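You operate a simulated robot arm through the tools that you are given. There is no shell and no other tool. Be economical: measure what you need, move in short steps, check, and stop when the job is done.

You are at the controls of a simulated robot arm. One attempt, no reset.

Task
Slot the brown divider into the brown carton, pack the white and teal bottles and close it.
Fine: one bottle a cell, both flaps shut.

The check looks at the end state, three seconds after you hand in, the way a careful person would. Anything else that was tipped, shoved, dropped, spilled or broken makes it a failure.

Robot
A 7-joint arm with a three-finger gripper, fixed in place. Base frame: the origin is at the foot of the arm, x ahead of it, y to its left, z up. Readings come in cm, rad, newtons and seconds.
Its first joint turns from -2.897 to 2.897 rad. Payload 2.69 kg.
The TCP is the grasp point between the finger pads, 3 cm short of the fingertips. In the tool frame z runs along the fingers and y along their closing line. The gripper opens to 12.8 cm. The gripper's body begins 11.7 cm behind the TCP.
Orientation is that of the tool frame in the base frame, as a unit quaternion [x, y, z, w]. With the fingers straight down and closing along the base's y, the tool's x points along the base's -x, its y along +y and its z along -z.

Tools
- The arm moves only by the tool jog_arm. Its argument "plan" is a list of rows, each an object (a shift or turn left out is 0, a gripper value left out holds the last) with "linear": the shift along the tool's x, y, z in cm, a list of three; "rot": the turn, a rotation vector about the tool's x, y, z in rad, a list of three. In form: [{"linear": [dx, dy, dz], "rot": [wx, wy, wz]}, ...]. A call has 1 to 10 rows; each row shifts and turns the commanded pose from where the row before left it, along the tool's axes as they then stand. "hand" is the finger opening in cm, from 0 to 12.8, set as the call begins (left out, the last holds). A row lasts 0.2 s, in which the tool goes at most 5 cm and 0.15 rad; a call with a longer step from one row to the next is refused whole, and so is a gripper value outside its range. A pose out of reach is approached as far as the arm can. The call stops where the force on the tool passes 40 N (or 10 N more than at its start, if that is more) or the arm is blocked; 0.2 s more then pass. Each finger halts on what it meets, pressing with about 36 N; the grip force reading is that of the motor and also rises with nothing between the fingers. The clock runs only during rows and for 0.2 s after the last one: add rows that do not move to give the fingers time. The reply holds the time, the measured pose of the TCP, the force on the tool along the base axes, the opening and the grip force, in the units named above and with some noise, with the torque about the TCP (base axes, N m) and any sound that the robot's microphone picked up, and new pictures: "show" is both (left out), scene, wrist or none.
- Cameras (640 x 400 px; columns grow to the right, rows downward): "scene" is fixed at [39.86, -50.14, 150.6]; the picture's right is [0.75, -0.67, 0.00], its down [-0.41, -0.46, -0.79] and it looks along [0.52, 0.59, -0.62] (base axes); focal length 244 px, centre (320, 200). "wrist" rides on the gripper at [5.8, 5.4, -13.1] in the tool frame; the picture's right is [-0.68, 0.74, 0.00], its down [-0.62, -0.57, -0.55] and it looks along [-0.40, -0.37, 0.84] (tool axes); focal length 234 px, centre (320, 200). There is no depth. A picture from a camera that has moved, and an enlarged one, comes with that camera's place and axes in the base frame and with its lens.
- raise_lower(by): slides the trunk up (or, below 0, down) by that many cm; the arm rides with it, the base frame stays. It gives what a move gives, with no picture.
- enlarge(camera, box): a new picture of the part [left, top, right, bottom] of that camera's present view, enlarged. The clock stands still meanwhile.
- job_done(): hands the job in; it is judged then, once.

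Go step by step. Nothing tells you positions but the pictures and the camera data: compare them with the known pose of the tool, close in by small moves and look again before you grip or let go. The budget is 120 turns and 200 pictures, counting those below and the enlarged ones. Unless the task says otherwise, let go and move clear before handing in, and close with one line.

The tools are called after "Emit:" as a command line: name --argument value ..., lists and objects as JSON in quotes. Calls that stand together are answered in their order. jog_arm: Moves the arm, as the interface text tells. Its arguments: {"type":"object","properties":{"plan":{"type":"array","items":{"type":"object","properties":{"linear":{"type":"array","items":{"type":"number"}},"rot":{"type":"array","items":{"type":"number"}}}}},"hand":{"type":"number"},"show":{"type":"string","enum":["both","scene","wrist","none"]}},"required":["plan"]} The other tools are called the same way: raise_lower (by) slides the trunk up or down; enlarge (camera, box) takes an enlarged picture of a part of a camera's view; job_done () hands the job in.

At the start:

```text
time_s: 0.0
tcp_pos: [58.73, 11.72, 134.4]
tool_rot: [0.001, 1.0, 0.0, 0.0]
force: [0.4, -0.8, 0.2]
torque: [0.03, 0.0, -0.02]
gripper_width: 12.8
grasp_force: 0.0
trunk travel left (down, up): [-15.0, 20.0]
```

scene: 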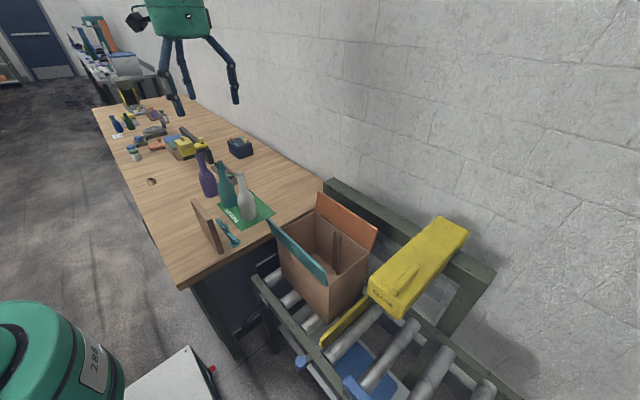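
wrist: 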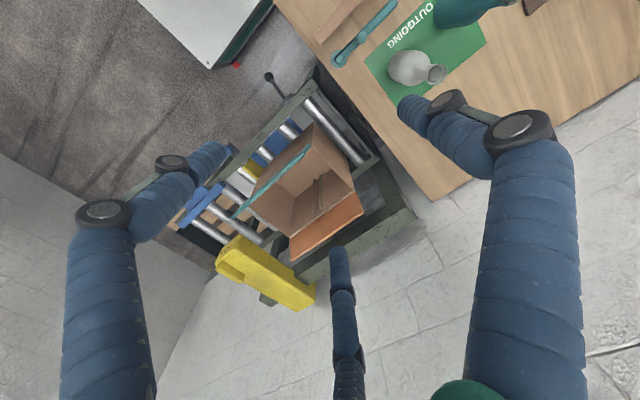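

I see a carton on a roller conveyor with two flaps, a divider panel standing on the table beside bottles. I'll enlarge the key areas first.

Emit:
enlarge --camera "scene" --box '[170, 130, 330, 270]'

Emit:
enlarge --camera "scene" --box '[240, 170, 480, 340]'

Emit:
enlarge --camera "wrist" --box '[170, 0, 490, 310]'

```text
2.86 times, centred on (250, 200) of scene
camera zoom: at [39.86, -50.14, 150.6], right [0.75, -0.67, 0.0], down [-0.41, -0.46, -0.79], along [0.52, 0.59, -0.62], focal length 697 px, centre (520, 200)
```

zoom: 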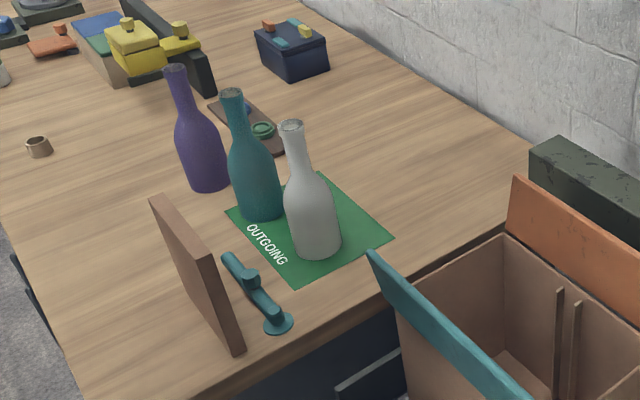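

```text
2.35 times, centred on (360, 255) of scene
camera zoom: at [39.86, -50.14, 150.6], right [0.75, -0.67, 0.0], down [-0.41, -0.46, -0.79], along [0.52, 0.59, -0.62], focal length 574 px, centre (226, 71)
```

zoom: 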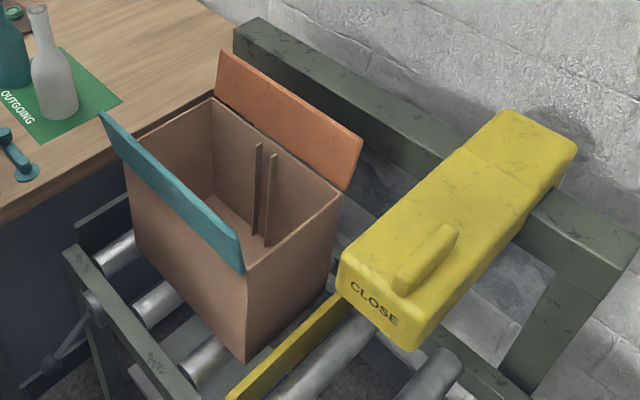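

```text
1.29 times, centred on (330, 155) of wrist
camera zoom: at [52.97, 17.07, 147.43], right [0.68, 0.74, 0.0], down [0.62, -0.57, 0.55], along [0.4, -0.37, -0.84], focal length 302 px, centre (307, 258)
```

zoom: 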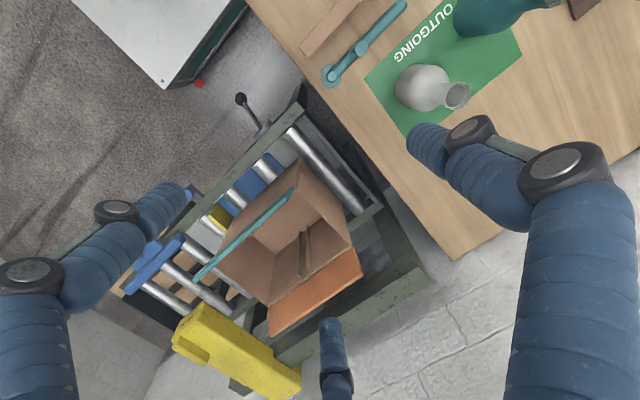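

The carton seems axis-aligned, about x 66–83, y -24–1.7, rim z≈92.5. The table top is at z≈80.4 and the divider stands at x≈50, y 17–34. Next I move for a closer look at the carton.

Emit:
jog_arm --plan '[{"linear": [-1.5, -2.8, 2.5]}, {"linear": [-1.5, -2.8, 2.5]}, {"linear": [-1.5, -2.8, 2.5]}, {"linear": [-1.5, -2.8, 2.5]}, {"linear": [-1.5, -2.8, 2.5]}, {"linear": [-1.5, -2.8, 2.5]}]'

Emit:
enlarge --camera "scene" --box '[230, 240, 400, 400]'

```text
time_s: 1.4
tcp_pos: [67.86, -5.2, 119.38]
tool_rot: [0.0, 1.0, 0.0, 0.0]
force: [-0.2, 0.0, -0.2]
torque: [0.01, -0.01, -0.03]
gripper_width: 12.8
grasp_force: 0.1
trunk travel left (down, up): [-15.0, 20.0]
camera wrist: at [61.98, 0.18, 132.42], right [0.68, 0.74, 0.0], down [0.62, -0.57, 0.55], along [0.4, -0.37, -0.84], focal length 234 px, centre (320, 200)
```

scene: 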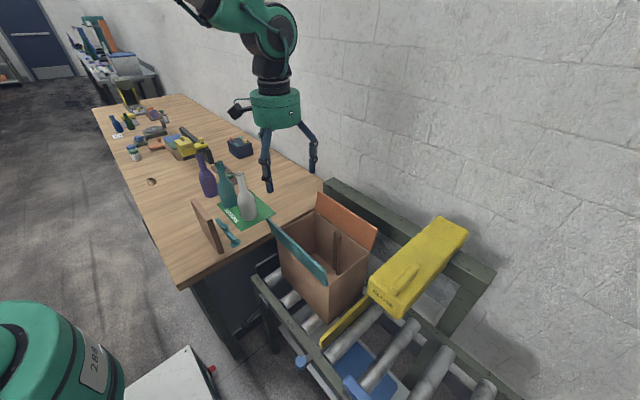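
wrist: 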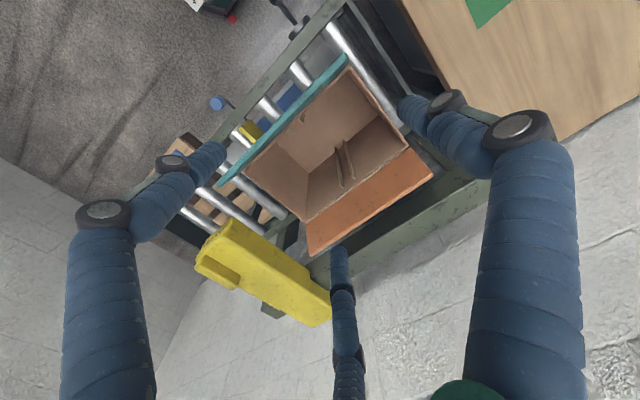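

```text
2.50 times, centred on (315, 320) of scene
camera zoom: at [39.86, -50.14, 150.6], right [0.75, -0.67, 0.0], down [-0.41, -0.46, -0.79], along [0.52, 0.59, -0.62], focal length 610 px, centre (332, -100)
```

zoom: 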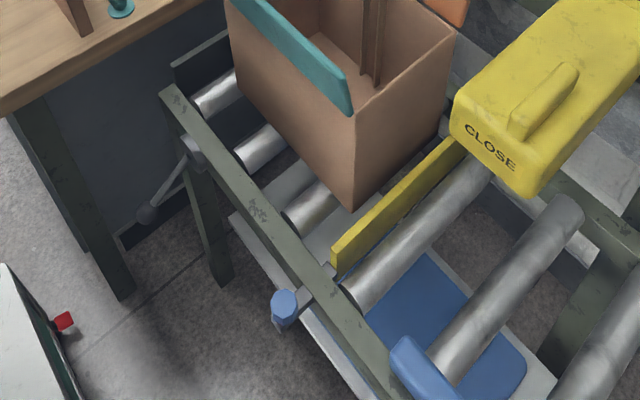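

The picture suggests three finger links, so I'll close the hand in free air to see how the fingers actually move.

Emit:
jog_arm --plan '[{}, {}, {}, {}]' --hand 2

Emit:
enlarge --camera "scene" --box '[220, 70, 340, 200]'

```text
time_s: 2.4
tcp_pos: [67.7, -5.16, 119.47]
tool_rot: [0.0, 1.0, 0.0, 0.0]
force: [-0.7, -0.5, 0.1]
torque: [-0.02, 0.06, 0.04]
gripper_width: 2.02
grasp_force: 0.2
trunk travel left (down, up): [-15.0, 20.0]
camera wrist: at [61.95, 0.21, 132.45], right [0.68, 0.74, 0.0], down [0.62, -0.57, 0.55], along [0.4, -0.37, -0.84], focal length 234 px, centre (320, 200)
```

scene: 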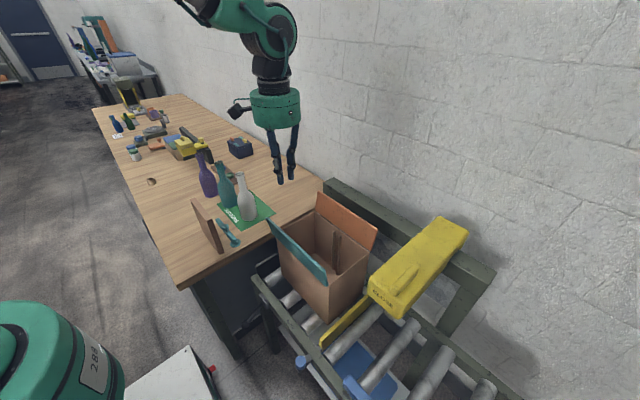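
wrist: 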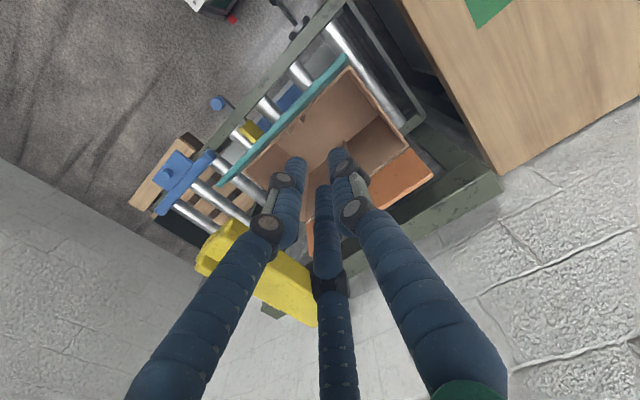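

```text
3.08 times, centred on (280, 135) of scene
camera zoom: at [39.86, -50.14, 150.6], right [0.75, -0.67, 0.0], down [-0.41, -0.46, -0.79], along [0.52, 0.59, -0.62], focal length 751 px, centre (443, 400)
```

zoom: 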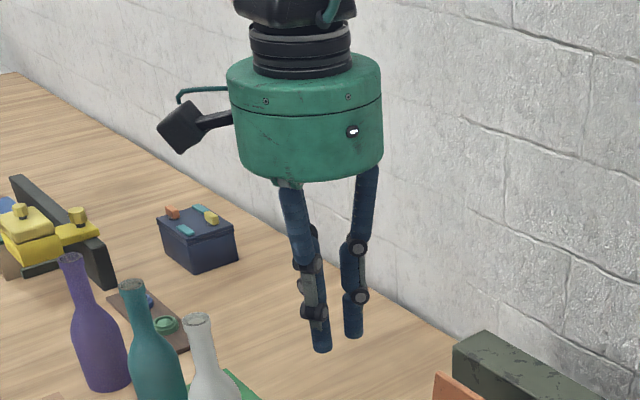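

The fingers close radially around the TCP. The divider is at about (50.3, 25.5), with its top near z 95.7. I'll move above it and turn the tool 90° to straddle it.

Emit:
jog_arm --plan '[{"linear": [2.175, 3.8375, 0.9375]}, {"linear": [2.175, 3.8375, 0.9375]}, {"linear": [2.175, 3.8375, 0.9375]}, {"linear": [2.175, 3.8375, 0.9375]}, {"linear": [2.175, 3.8375, 0.9375]}, {"linear": [2.175, 3.8375, 0.9375]}, {"linear": [2.175, 3.8375, 0.9375]}, {"linear": [2.175, 3.8375, 0.9375]}]' --hand 5 --show "none"

Emit:
jog_arm --plan '[{"rot": [0, 0, -0.15]}, {"rot": [0, 0, -0.15]}, {"rot": [0, 0, -0.15]}, {"rot": [0, 0, -0.15]}, {"rot": [0, 0, -0.15]}, {"rot": [0, 0, -0.15]}, {"rot": [0, 0, -0.15]}, {"rot": [0, 0, -0.15]}, {"rot": [0, 0, -0.15]}, {"rot": [0, 0, -0.15]}]' --show "none"

Emit:
jog_arm --plan '[{"rot": [0, 0, -0.0708]}, {}]'

```text
time_s: 4.2
tcp_pos: [50.38, 25.68, 111.81]
tool_rot: [0.001, 1.0, 0.0, 0.001]
force: [-0.5, 0.3, 0.4]
torque: [0.0, 0.02, -0.01]
gripper_width: 4.98
grasp_force: 0.2
trunk travel left (down, up): [-15.0, 20.0]
```

```text
time_s: 6.4
tcp_pos: [50.5, 25.63, 111.78]
tool_rot: [-0.682, 0.732, 0.0, -0.001]
force: [-0.5, 0.5, -0.1]
torque: [0.03, -0.04, 0.02]
gripper_width: 5.02
grasp_force: 0.0
trunk travel left (down, up): [-15.0, 20.0]
```

```text
time_s: 7.0
tcp_pos: [50.44, 25.66, 111.85]
tool_rot: [0.707, -0.707, 0.0, -0.001]
force: [0.5, 0.1, 0.1]
torque: [0.01, 0.01, 0.0]
gripper_width: 5.0
grasp_force: 0.1
trunk travel left (down, up): [-15.0, 20.0]
camera wrist: at [44.97, 19.77, 124.9], right [-0.74, 0.68, 0.0], down [0.57, 0.62, 0.55], along [0.37, 0.4, -0.84], focal length 234 px, centre (320, 200)
```

scene: 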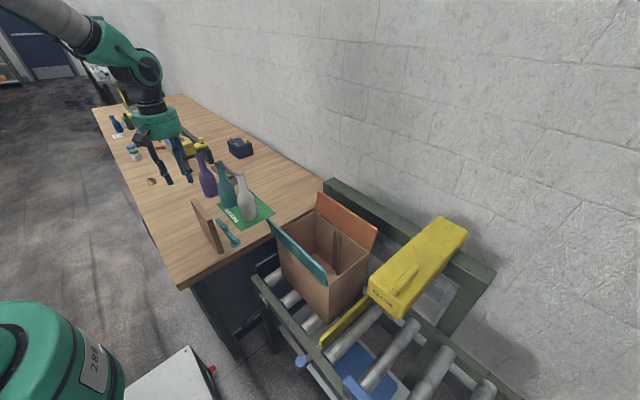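
wrist: 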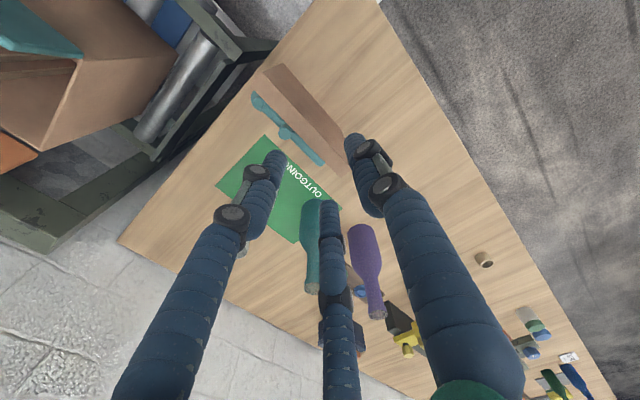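

Let me measure the divider precisely.

Emit:
enlarge --camera "wrist" --box '[220, 40, 380, 180]'

Emit:
enlarge --camera "scene" --box '[140, 130, 290, 260]'

```text
2.86 times, centred on (300, 110) of wrist
camera zoom: at [44.97, 19.77, 124.9], right [-0.74, 0.68, 0.0], down [0.57, 0.62, 0.55], along [0.37, 0.4, -0.84], focal length 669 px, centre (377, 457)
```

zoom: 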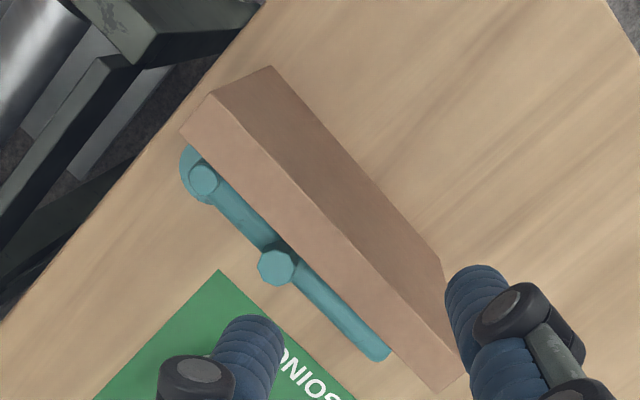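

```text
3.08 times, centred on (215, 195) of scene
camera zoom: at [39.86, -50.14, 150.6], right [0.75, -0.67, 0.0], down [-0.41, -0.46, -0.79], along [0.52, 0.59, -0.62], focal length 751 px, centre (643, 215)
```

zoom: 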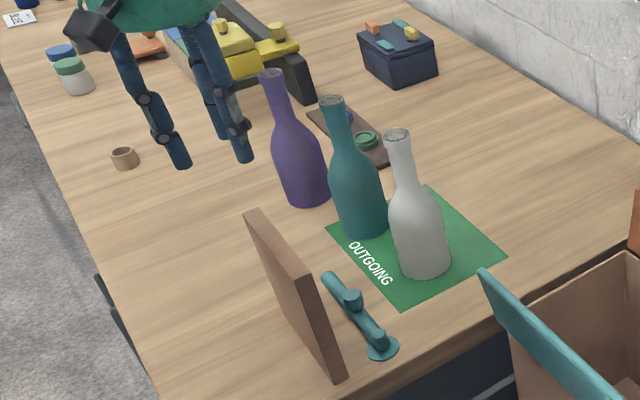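

The divider spans about x 51–53, y 17–32.6, with its top at z≈96.4 and a thickness of about 2.1. I'll centre over it and descend to just above the top.

Emit:
jog_arm --plan '[{"linear": [0.86, -1.56, 0]}, {"linear": [0, 0, 4]}, {"linear": [0, 0, 4]}, {"linear": [0, 0, 3.2]}, {}]'

Emit:
enlarge --camera "scene" --box '[140, 130, 290, 260]'

```text
time_s: 8.2
tcp_pos: [51.93, 24.79, 100.58]
tool_rot: [-0.707, 0.707, 0.0, 0.0]
force: [0.3, 0.1, -0.8]
torque: [0.01, -0.01, 0.0]
gripper_width: 4.99
grasp_force: 0.0
trunk travel left (down, up): [-15.0, 20.0]
camera wrist: at [46.55, 18.85, 113.58], right [-0.74, 0.68, 0.0], down [0.57, 0.61, 0.55], along [0.37, 0.4, -0.84], focal length 234 px, centre (320, 200)
```

scene: 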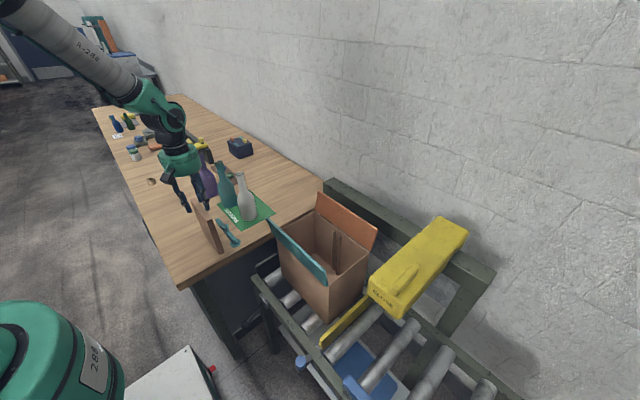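
wrist: 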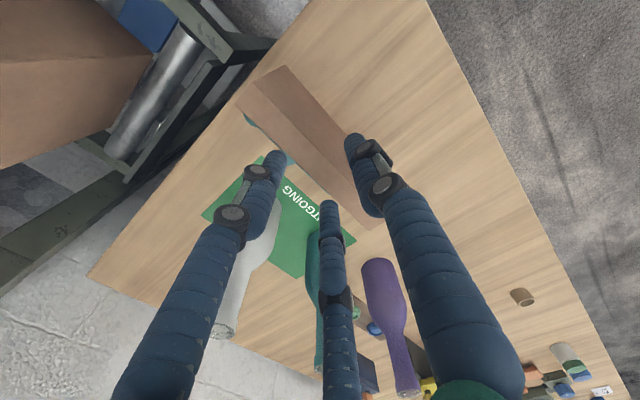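

```text
3.08 times, centred on (215, 195) of scene
camera zoom: at [39.86, -50.14, 150.6], right [0.75, -0.67, 0.0], down [-0.41, -0.46, -0.79], along [0.52, 0.59, -0.62], focal length 751 px, centre (643, 215)
```

zoom: 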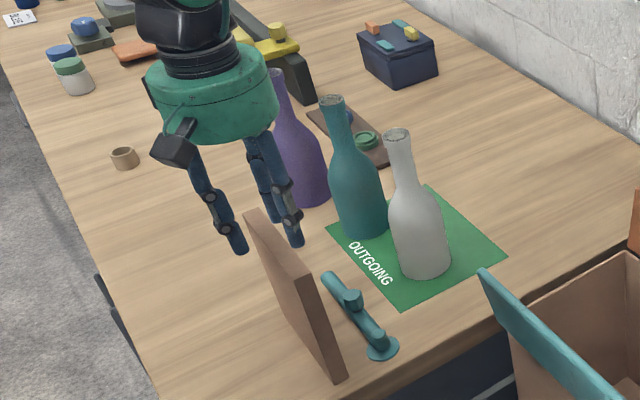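

The fingers straddle the divider, so I'll descend and grip.

Emit:
jog_arm --plan '[{"linear": [0, -0.2, 2]}, {"linear": [0, 0, 2.1]}, {"linear": [0, 0, 2.1]}, {}]' --show "none"

Emit:
jog_arm --plan '[{}, {}, {}]' --hand 0.5

```text
time_s: 8.6
tcp_pos: [52.45, 24.86, 100.0]
tool_rot: [-0.706, 0.708, -0.002, 0.007]
force: [0.2, -3.0, 15.9]
torque: [-0.38, -0.2, 0.14]
gripper_width: 5.35
grasp_force: 2.2
trunk travel left (down, up): [-15.0, 20.0]
stopped in row 1: the force on the tool passed its limit at 57 N (the readings are from after the stop); the commanded pose is now the measured one
```

```text
time_s: 9.4
tcp_pos: [52.5, 24.86, 99.74]
tool_rot: [-0.706, 0.708, -0.002, 0.005]
force: [-0.4, -2.4, 10.0]
torque: [-0.11, 0.07, 0.0]
gripper_width: 0.59
grasp_force: 32.1
trunk travel left (down, up): [-15.0, 20.0]
camera wrist: at [46.95, 18.92, 112.67], right [-0.74, 0.68, 0.0], down [0.56, 0.61, 0.56], along [0.38, 0.41, -0.83], focal length 234 px, centre (320, 200)
```

scene: 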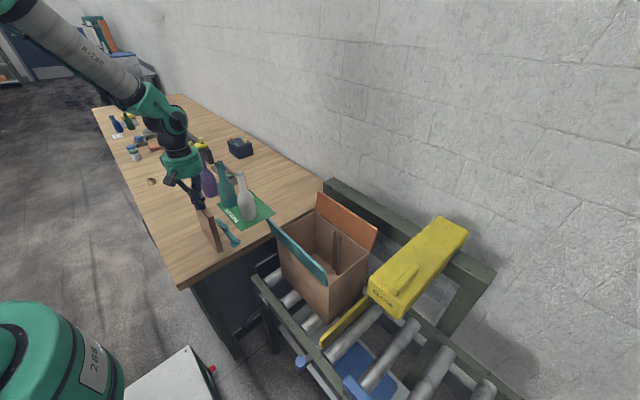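
wrist: 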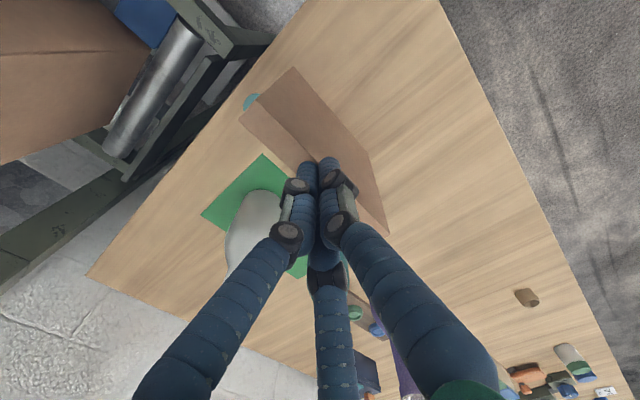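

A finger landed on the divider's top. I'll raise slightly and look closely.

Emit:
jog_arm --plan '[{"linear": [0, 0, -2]}, {"linear": [0, 0, -2]}, {}]'

Emit:
enlarge --camera "wrist" --box '[220, 50, 420, 250]'

Emit:
enlarge --camera "scene" --box '[140, 140, 270, 260]'

```text
time_s: 10.2
tcp_pos: [52.51, 24.89, 103.71]
tool_rot: [-0.707, 0.707, -0.002, 0.004]
force: [-0.1, 0.0, 0.1]
torque: [0.0, -0.03, 0.01]
gripper_width: 0.5
grasp_force: 0.1
trunk travel left (down, up): [-15.0, 20.0]
camera wrist: at [46.93, 18.9, 116.69], right [-0.74, 0.68, 0.0], down [0.56, 0.61, 0.56], along [0.38, 0.41, -0.83], focal length 234 px, centre (320, 200)
```

scene: 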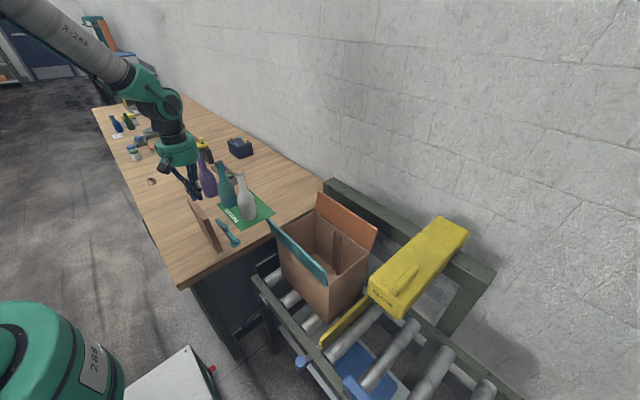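
wrist: 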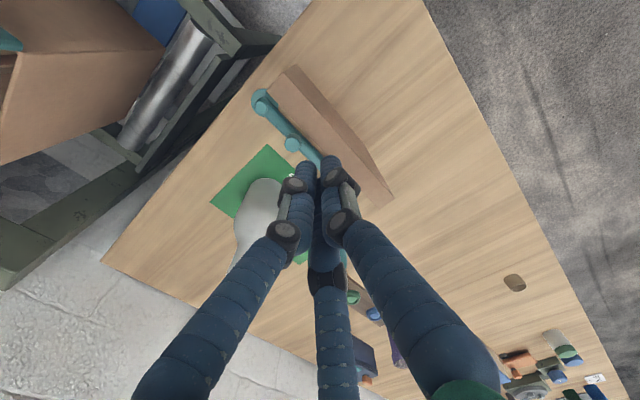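

```text
2.00 times, centred on (320, 150) of wrist
camera zoom: at [46.93, 18.9, 116.69], right [-0.74, 0.68, 0.0], down [0.56, 0.61, 0.56], along [0.38, 0.41, -0.83], focal length 468 px, centre (320, 300)
```

zoom: 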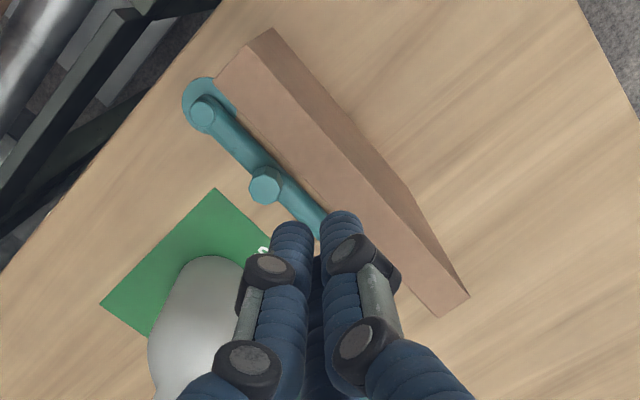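

```text
3.33 times, centred on (205, 200) of scene
camera zoom: at [39.86, -50.14, 150.6], right [0.75, -0.67, 0.0], down [-0.41, -0.46, -0.79], along [0.52, 0.59, -0.62], focal length 813 px, centre (703, 200)
```

zoom: 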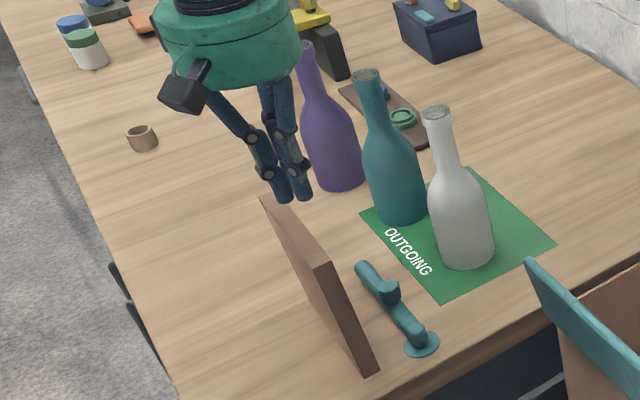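

The contact torque shows the hand really is three-fingered (one finger at +y, two at 120°), so I'll open wider and offset so the plate sits correctly. The divider was nudged to about (50.9, 26.1).

Emit:
jog_arm --plan '[{"linear": [-1.2, 0.71, 0]}, {"linear": [0, 0, 1]}, {}, {}]' --hand 9

Emit:
enlarge --camera "wrist" --box '[220, 50, 420, 250]'

Emit:
enlarge --camera "scene" --box '[140, 140, 270, 260]'

```text
time_s: 11.2
tcp_pos: [51.67, 26.1, 102.78]
tool_rot: [-0.707, 0.708, -0.002, 0.005]
force: [-0.3, -0.4, -0.4]
torque: [-0.03, 0.0, 0.01]
gripper_width: 8.99
grasp_force: 0.0
trunk travel left (down, up): [-15.0, 20.0]
camera wrist: at [46.25, 20.15, 115.65], right [-0.74, 0.68, 0.0], down [0.56, 0.61, 0.56], along [0.38, 0.41, -0.83], focal length 234 px, centre (320, 200)
```

scene: 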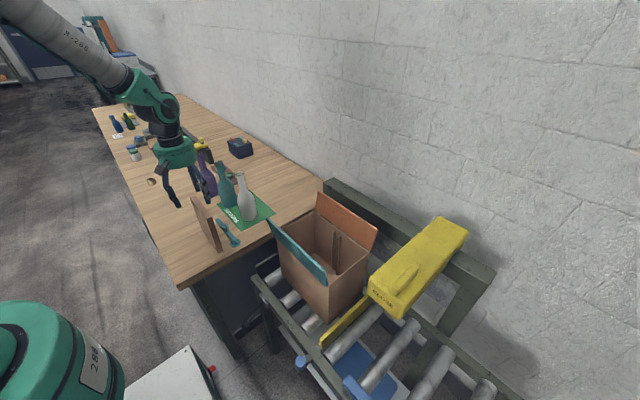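
wrist: 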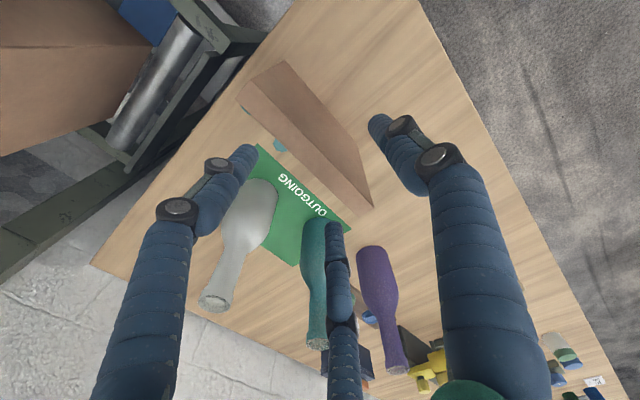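

```text
2.00 times, centred on (320, 150) of wrist
camera zoom: at [46.25, 20.15, 115.65], right [-0.74, 0.68, 0.0], down [0.56, 0.61, 0.56], along [0.38, 0.41, -0.83], focal length 468 px, centre (320, 300)
```

zoom: 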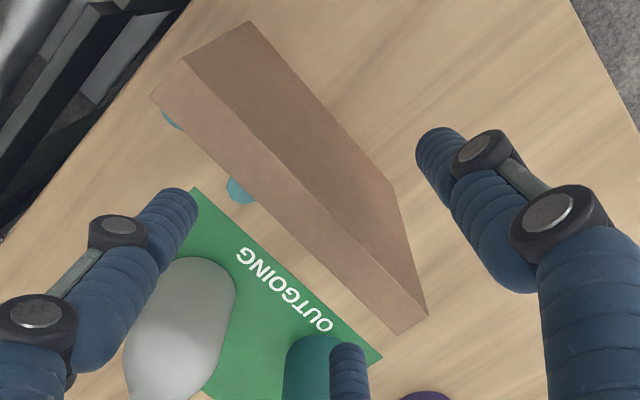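

```text
3.33 times, centred on (205, 200) of scene
camera zoom: at [39.86, -50.14, 150.6], right [0.75, -0.67, 0.0], down [-0.41, -0.46, -0.79], along [0.52, 0.59, -0.62], focal length 813 px, centre (703, 200)
```

zoom: 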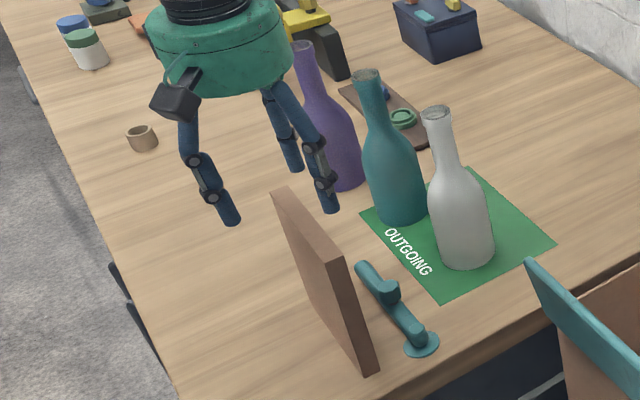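

The divider had been rocking and is upright again, at x≈51.3–53.4, centre y≈26.1. I'll shift so the pair and the single finger clear it, then descend.

Emit:
jog_arm --plan '[{"linear": [0, -1.4, 0]}, {"linear": [0, 0, 1.5]}, {"linear": [0, 0, 1.5]}, {}]'

Emit:
enlarge --camera "wrist" --box '[220, 50, 420, 250]'

```text
time_s: 12.2
tcp_pos: [53.23, 26.08, 99.7]
tool_rot: [-0.706, 0.708, -0.001, 0.004]
force: [-0.2, -0.4, 0.0]
torque: [0.0, -0.01, -0.02]
gripper_width: 9.02
grasp_force: 0.0
trunk travel left (down, up): [-15.0, 20.0]
camera wrist: at [47.72, 20.15, 112.64], right [-0.74, 0.68, 0.0], down [0.56, 0.61, 0.56], along [0.38, 0.41, -0.83], focal length 234 px, centre (320, 200)
```

scene: 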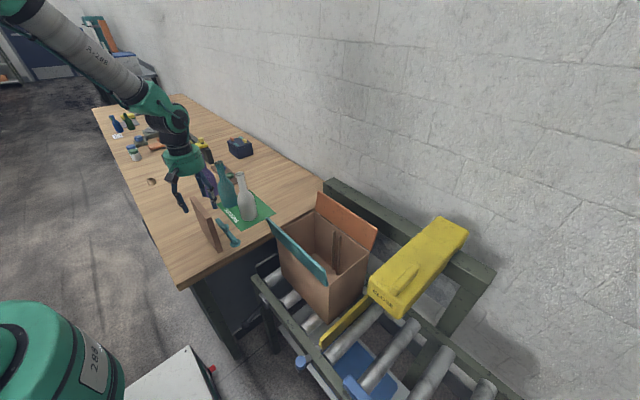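
wrist: 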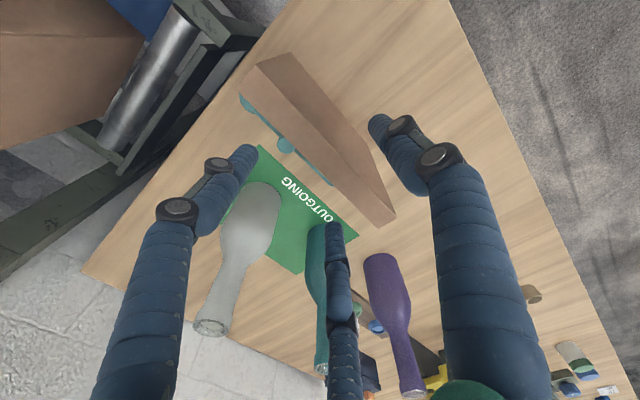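

```text
2.00 times, centred on (320, 150) of wrist
camera zoom: at [47.72, 20.15, 112.64], right [-0.74, 0.68, 0.0], down [0.56, 0.61, 0.56], along [0.38, 0.41, -0.83], focal length 468 px, centre (320, 300)
```

zoom: 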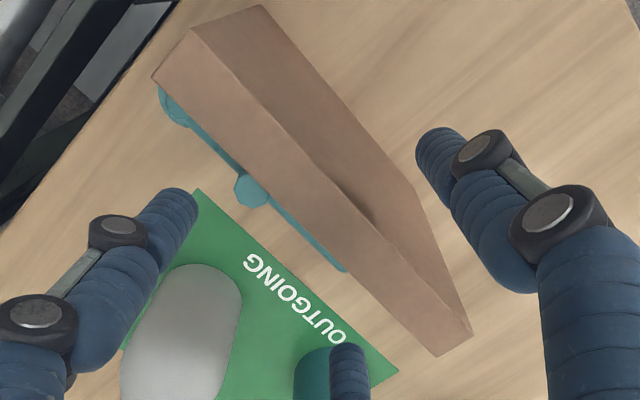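

Clearance is good on both sides, so I'll descend and check.

Emit:
jog_arm --plan '[{"linear": [0, 0, 1.7]}, {"linear": [0, 0, 1.7]}, {"linear": [0, 0, 1.7]}, {}]' --show "none"

```text
time_s: 13.2
tcp_pos: [53.25, 26.17, 94.6]
tool_rot: [-0.706, 0.708, -0.002, 0.005]
force: [-0.5, 0.2, -0.2]
torque: [0.01, 0.03, -0.01]
gripper_width: 8.97
grasp_force: 0.0
trunk travel left (down, up): [-15.0, 20.0]
```

Emit:
jog_arm --plan '[{}, {}, {}]' --hand 4.4 --show "none"

Emit:
jog_arm --plan '[{}, {}, {}]' --hand 1

Emit:
enlarge --camera "scene" --box '[140, 140, 270, 260]'

```text
time_s: 14.0
tcp_pos: [53.22, 26.15, 94.65]
tool_rot: [-0.706, 0.708, -0.001, 0.004]
force: [-0.6, -0.2, -0.4]
torque: [-0.03, -0.03, 0.0]
gripper_width: 4.4
grasp_force: 0.0
trunk travel left (down, up): [-15.0, 20.0]
```

```text
time_s: 14.8
tcp_pos: [53.26, 26.04, 94.7]
tool_rot: [-0.707, 0.707, -0.001, 0.005]
force: [0.3, -0.2, 1.3]
torque: [0.02, -0.07, -0.01]
gripper_width: 2.99
grasp_force: 36.2
trunk travel left (down, up): [-15.0, 20.0]
camera wrist: at [47.78, 20.17, 107.62], right [-0.74, 0.68, 0.0], down [0.56, 0.61, 0.56], along [0.38, 0.41, -0.83], focal length 234 px, centre (320, 200)
```

scene: 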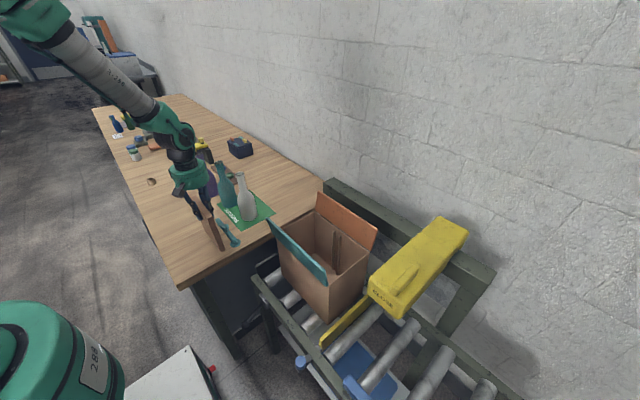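
wrist: 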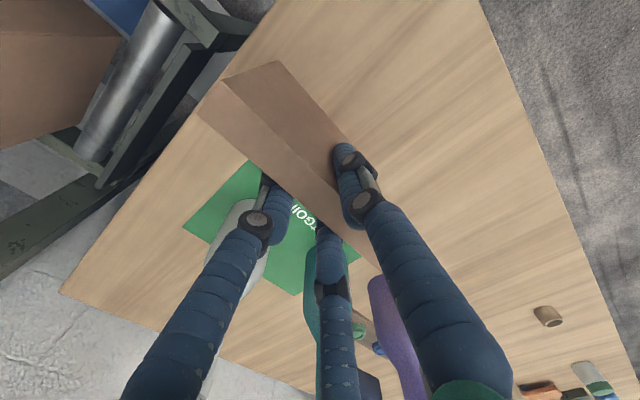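

```text
3.33 times, centred on (205, 200) of scene
camera zoom: at [39.86, -50.14, 150.6], right [0.75, -0.67, 0.0], down [-0.41, -0.46, -0.79], along [0.52, 0.59, -0.62], focal length 813 px, centre (703, 200)
```

zoom: 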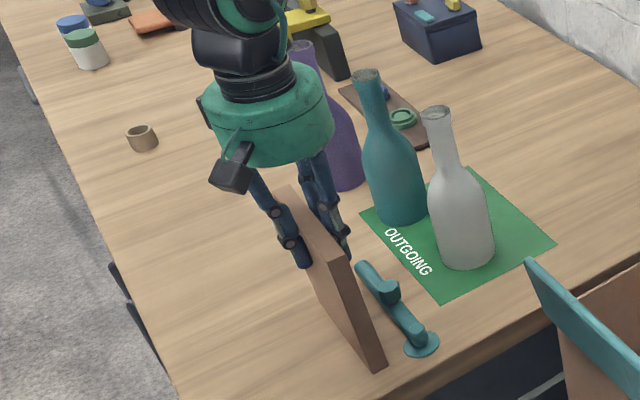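

Gripped at 3.0 cm. Now I'll lift it clear.

Emit:
jog_arm --plan '[{"linear": [0, 0, -1]}, {"linear": [0, 0, -2]}, {"linear": [0, 0, -3]}, {"linear": [0, 0, -3]}, {"linear": [0, 0, -3]}, {"linear": [0, 0, -3]}, {"linear": [0, 0, -3]}, {"linear": [0, 0, -3]}, {"linear": [0, 0, -3]}, {}]' --show "none"

Emit:
jog_arm --plan '[{"rot": [0, 0, 0.15]}, {"rot": [0, 0, 0.15]}, {"rot": [0, 0, 0.15]}, {"rot": [0, 0, 0.15]}, {"rot": [0, 0, 0.15]}, {"rot": [0, 0, 0.15]}, {"rot": [0, 0, 0.15]}, {"rot": [0, 0, 0.15]}, {"rot": [0, 0, 0.15]}, {"rot": [0, 0, 0.15]}]' --show "both"

```text
time_s: 17.0
tcp_pos: [52.97, 25.89, 118.54]
tool_rot: [-0.707, 0.708, -0.002, 0.004]
force: [0.5, -0.3, -0.2]
torque: [0.0, -0.02, 0.0]
gripper_width: 2.97
grasp_force: 35.9
trunk travel left (down, up): [-15.0, 20.0]
```

```text
time_s: 19.2
tcp_pos: [53.04, 26.1, 118.6]
tool_rot: [-0.033, 0.999, 0.002, 0.004]
force: [0.0, -0.8, 0.3]
torque: [0.03, 0.05, -0.03]
gripper_width: 2.98
grasp_force: 36.1
trunk travel left (down, up): [-15.0, 20.0]
camera wrist: at [46.7, 30.87, 131.63], right [0.63, 0.78, 0.01], down [0.65, -0.53, 0.55], along [0.44, -0.34, -0.83], focal length 234 px, centre (320, 200)
```

scene: 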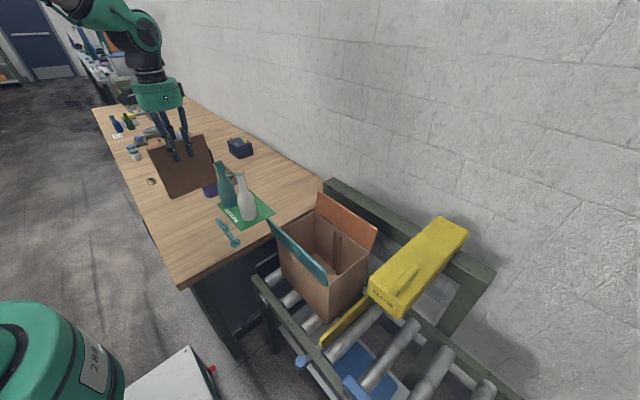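
wrist: 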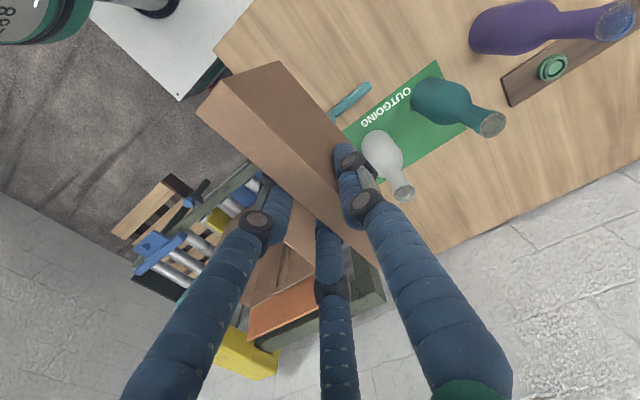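

Now I'll zoom into the carton interior to locate the slot ribs.

Emit:
enlarge --camera "scene" --box '[265, 180, 385, 320]'

Emit:
enlarge --camera "scene" --box '[310, 210, 370, 280]'

```text
2.86 times, centred on (325, 250) of scene
camera zoom: at [39.86, -50.14, 150.6], right [0.75, -0.67, 0.0], down [-0.41, -0.46, -0.79], along [0.52, 0.59, -0.62], focal length 697 px, centre (306, 57)
```

zoom: 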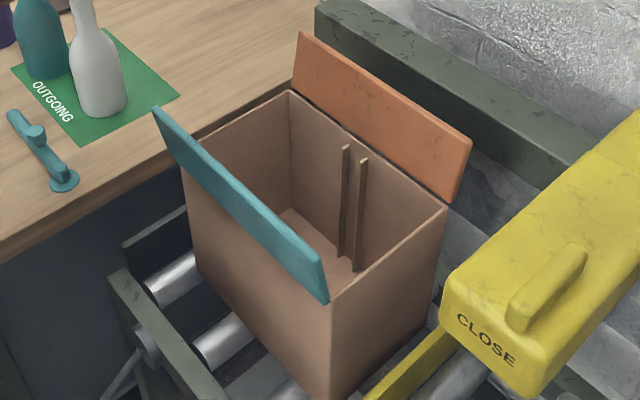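

```text
5.71 times, centred on (340, 245) of scene
camera zoom: at [39.86, -50.14, 150.6], right [0.75, -0.67, 0.0], down [-0.41, -0.46, -0.79], along [0.52, 0.59, -0.62], focal length 1394 px, centre (206, -57)
```

zoom: 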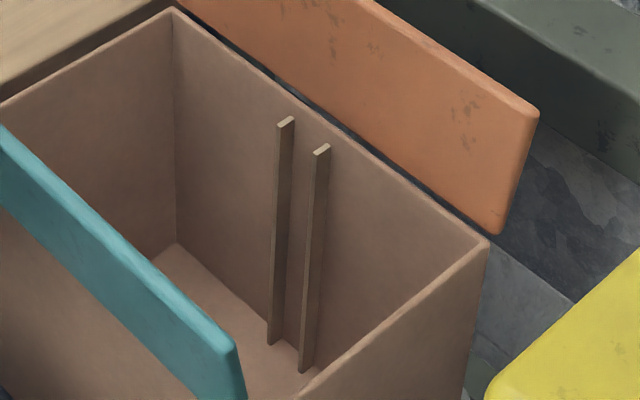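

The slot between the ribs is centred near y≈-11.1, the carton centre x≈74.4, and the floor z≈70. I'll straighten the tool and carry the divider over the carton.

Emit:
jog_arm --plan '[{"rot": [0.004, 0.008, 0.066]}, {"linear": [-2.378, -4.194, 0]}, {"linear": [-2.378, -4.194, 0]}, {"linear": [-2.378, -4.194, 0]}, {"linear": [-2.378, -4.194, 0]}, {"linear": [-2.378, -4.194, 0]}, {"linear": [-2.378, -4.194, 0]}, {"linear": [-2.378, -4.194, 0]}, {"linear": [-2.378, -4.194, 0]}, {"linear": [-2.378, -4.194, 0]}]'

Emit:
enlarge --camera "scene" --box '[250, 120, 410, 320]'

Emit:
enlarge --camera "wrist" --box '[180, 40, 440, 280]'

```text
time_s: 21.4
tcp_pos: [74.53, -11.69, 118.6]
tool_rot: [-0.002, 1.0, 0.001, 0.0]
force: [1.4, 0.2, -0.6]
torque: [-0.01, -0.05, 0.03]
gripper_width: 2.95
grasp_force: 36.0
trunk travel left (down, up): [-15.0, 20.0]
camera wrist: at [68.73, -6.38, 131.66], right [0.67, 0.74, 0.0], down [0.62, -0.56, 0.55], along [0.41, -0.37, -0.84], focal length 234 px, centre (320, 200)
```

scene: 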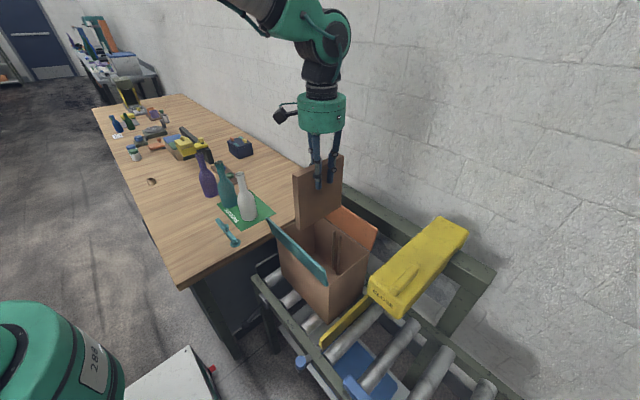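
wrist: 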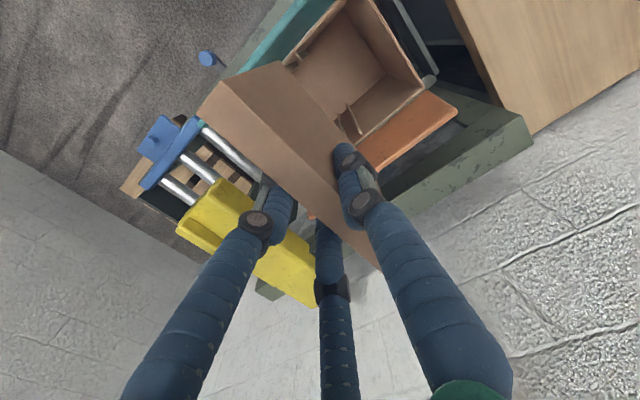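

```text
2.00 times, centred on (330, 220) of scene
camera zoom: at [39.86, -50.14, 150.6], right [0.75, -0.67, 0.0], down [-0.41, -0.46, -0.79], along [0.52, 0.59, -0.62], focal length 488 px, centre (300, 160)
```

zoom: 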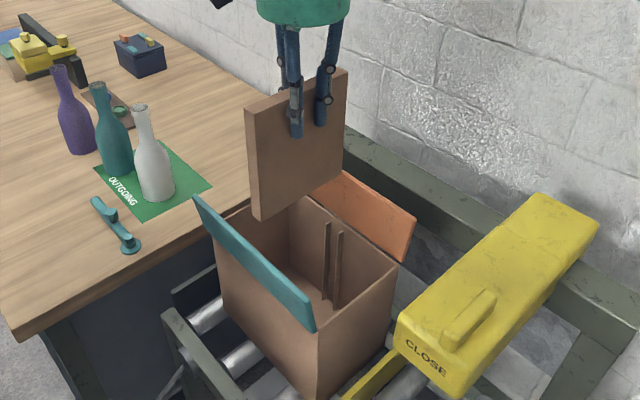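

```text
1.67 times, centred on (310, 160) of wrist
camera zoom: at [68.73, -6.38, 131.66], right [0.67, 0.74, 0.0], down [0.62, -0.56, 0.55], along [0.41, -0.37, -0.84], focal length 390 px, centre (337, 267)
```

zoom: 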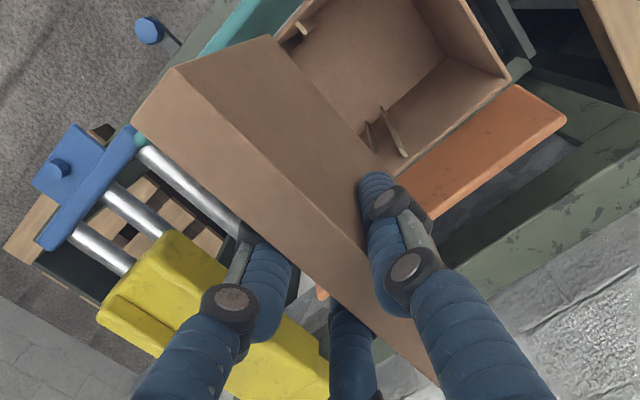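

The divider's observed pose matches the predicted slot position. I'll lower to just above the rib tops and check.

Emit:
jog_arm --plan '[{"linear": [0, 0, 2.8]}, {"linear": [0, 0, 2.8]}, {"linear": [0, 0, 2.8]}, {"linear": [0, 0, 2.4]}, {}]'

Emit:
enlarge --camera "scene" --box '[265, 160, 385, 300]'

Emit:
enlarge --camera "wrist" --box '[180, 0, 440, 240]'

```text
time_s: 22.6
tcp_pos: [74.6, -11.64, 107.8]
tool_rot: [-0.001, 1.0, 0.0, 0.001]
force: [0.9, 0.7, -0.9]
torque: [0.02, 0.02, 0.04]
gripper_width: 2.96
grasp_force: 36.2
trunk travel left (down, up): [-15.0, 20.0]
camera wrist: at [68.69, -6.38, 120.85], right [0.67, 0.74, 0.0], down [0.62, -0.56, 0.55], along [0.41, -0.37, -0.84], focal length 234 px, centre (320, 200)
```

scene: 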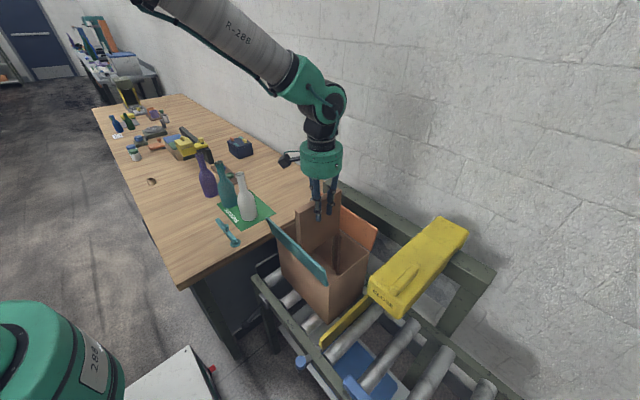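
wrist: 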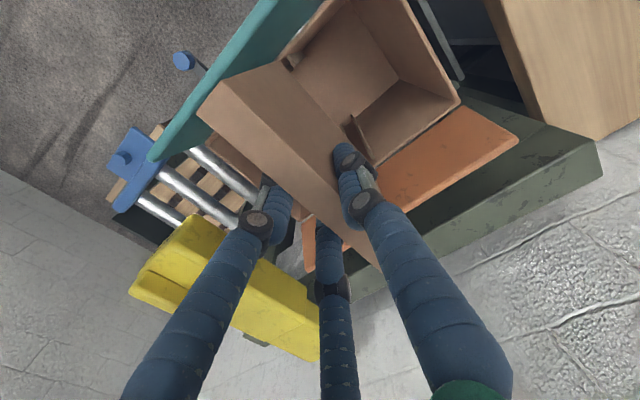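

```text
2.86 times, centred on (325, 230) of scene
camera zoom: at [39.86, -50.14, 150.6], right [0.75, -0.67, 0.0], down [-0.41, -0.46, -0.79], along [0.52, 0.59, -0.62], focal length 697 px, centre (306, 114)
```

zoom: 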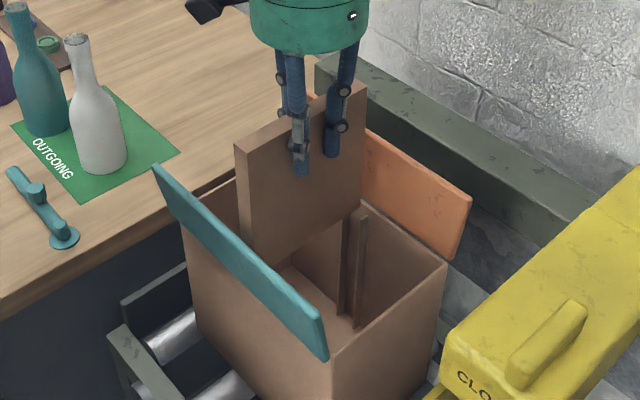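

```text
1.67 times, centred on (310, 120) of wrist
camera zoom: at [68.69, -6.38, 120.85], right [0.67, 0.74, 0.0], down [0.62, -0.56, 0.55], along [0.41, -0.37, -0.84], focal length 390 px, centre (337, 333)
```

zoom: 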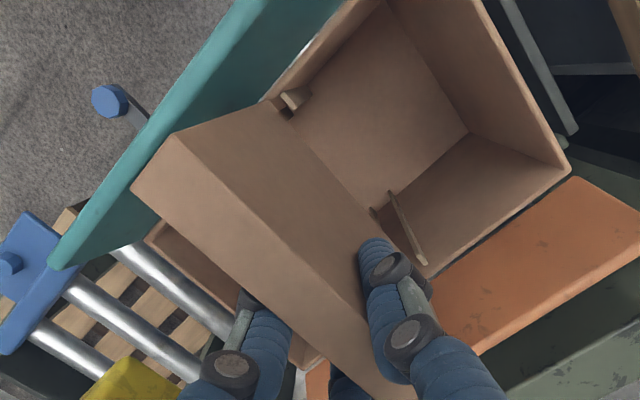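

Emit:
jog_arm --plan '[{"linear": [0.1, 0, 1]}, {"linear": [0, 0, 1]}, {"linear": [0, 0, 1]}, {"linear": [0, 0, 1]}, {"linear": [0, 0, 1]}, {}]'

Emit:
enlarge --camera "scene" --box '[265, 160, 385, 300]'

```text
time_s: 23.5
tcp_pos: [74.97, -11.72, 105.31]
tool_rot: [-0.002, 1.0, -0.001, 0.008]
force: [3.2, 0.8, 7.8]
torque: [0.09, -0.02, -0.09]
gripper_width: 2.99
grasp_force: 36.2
trunk travel left (down, up): [-15.0, 20.0]
stopped in row 4: the force on the tool passed its limit at 46 N (the readings are from after the stop); the commanded pose is now the measured one
camera wrist: at [68.87, -6.39, 118.23], right [0.67, 0.74, 0.01], down [0.61, -0.56, 0.56], along [0.42, -0.37, -0.83], focal length 234 px, centre (320, 200)
```

scene: 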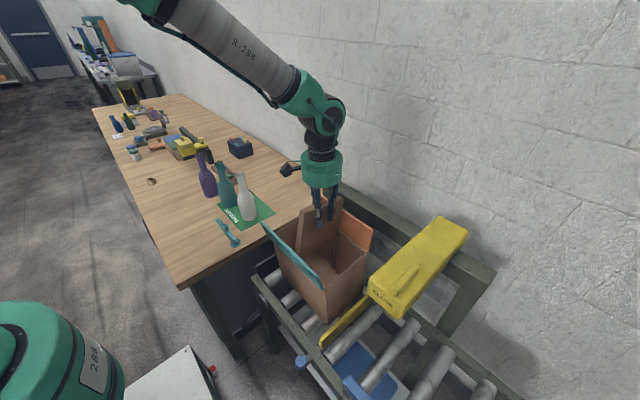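
wrist: 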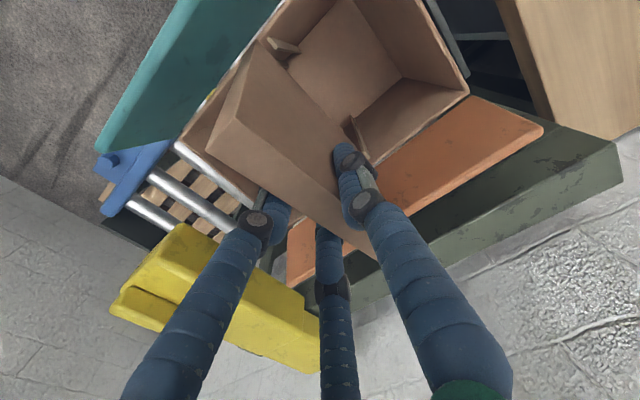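

```text
2.86 times, centred on (325, 230) of scene
camera zoom: at [39.86, -50.14, 150.6], right [0.75, -0.67, 0.0], down [-0.41, -0.46, -0.79], along [0.52, 0.59, -0.62], focal length 697 px, centre (306, 114)
```

zoom: 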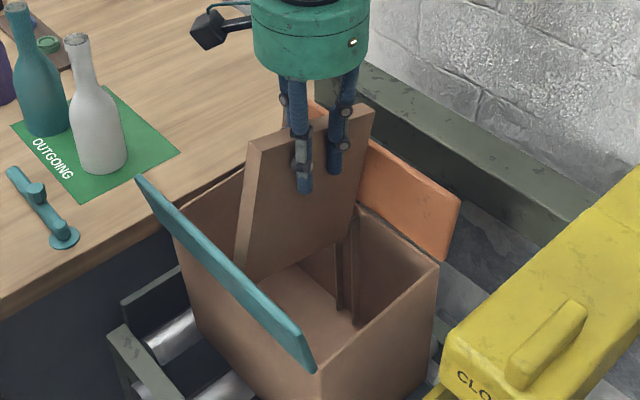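

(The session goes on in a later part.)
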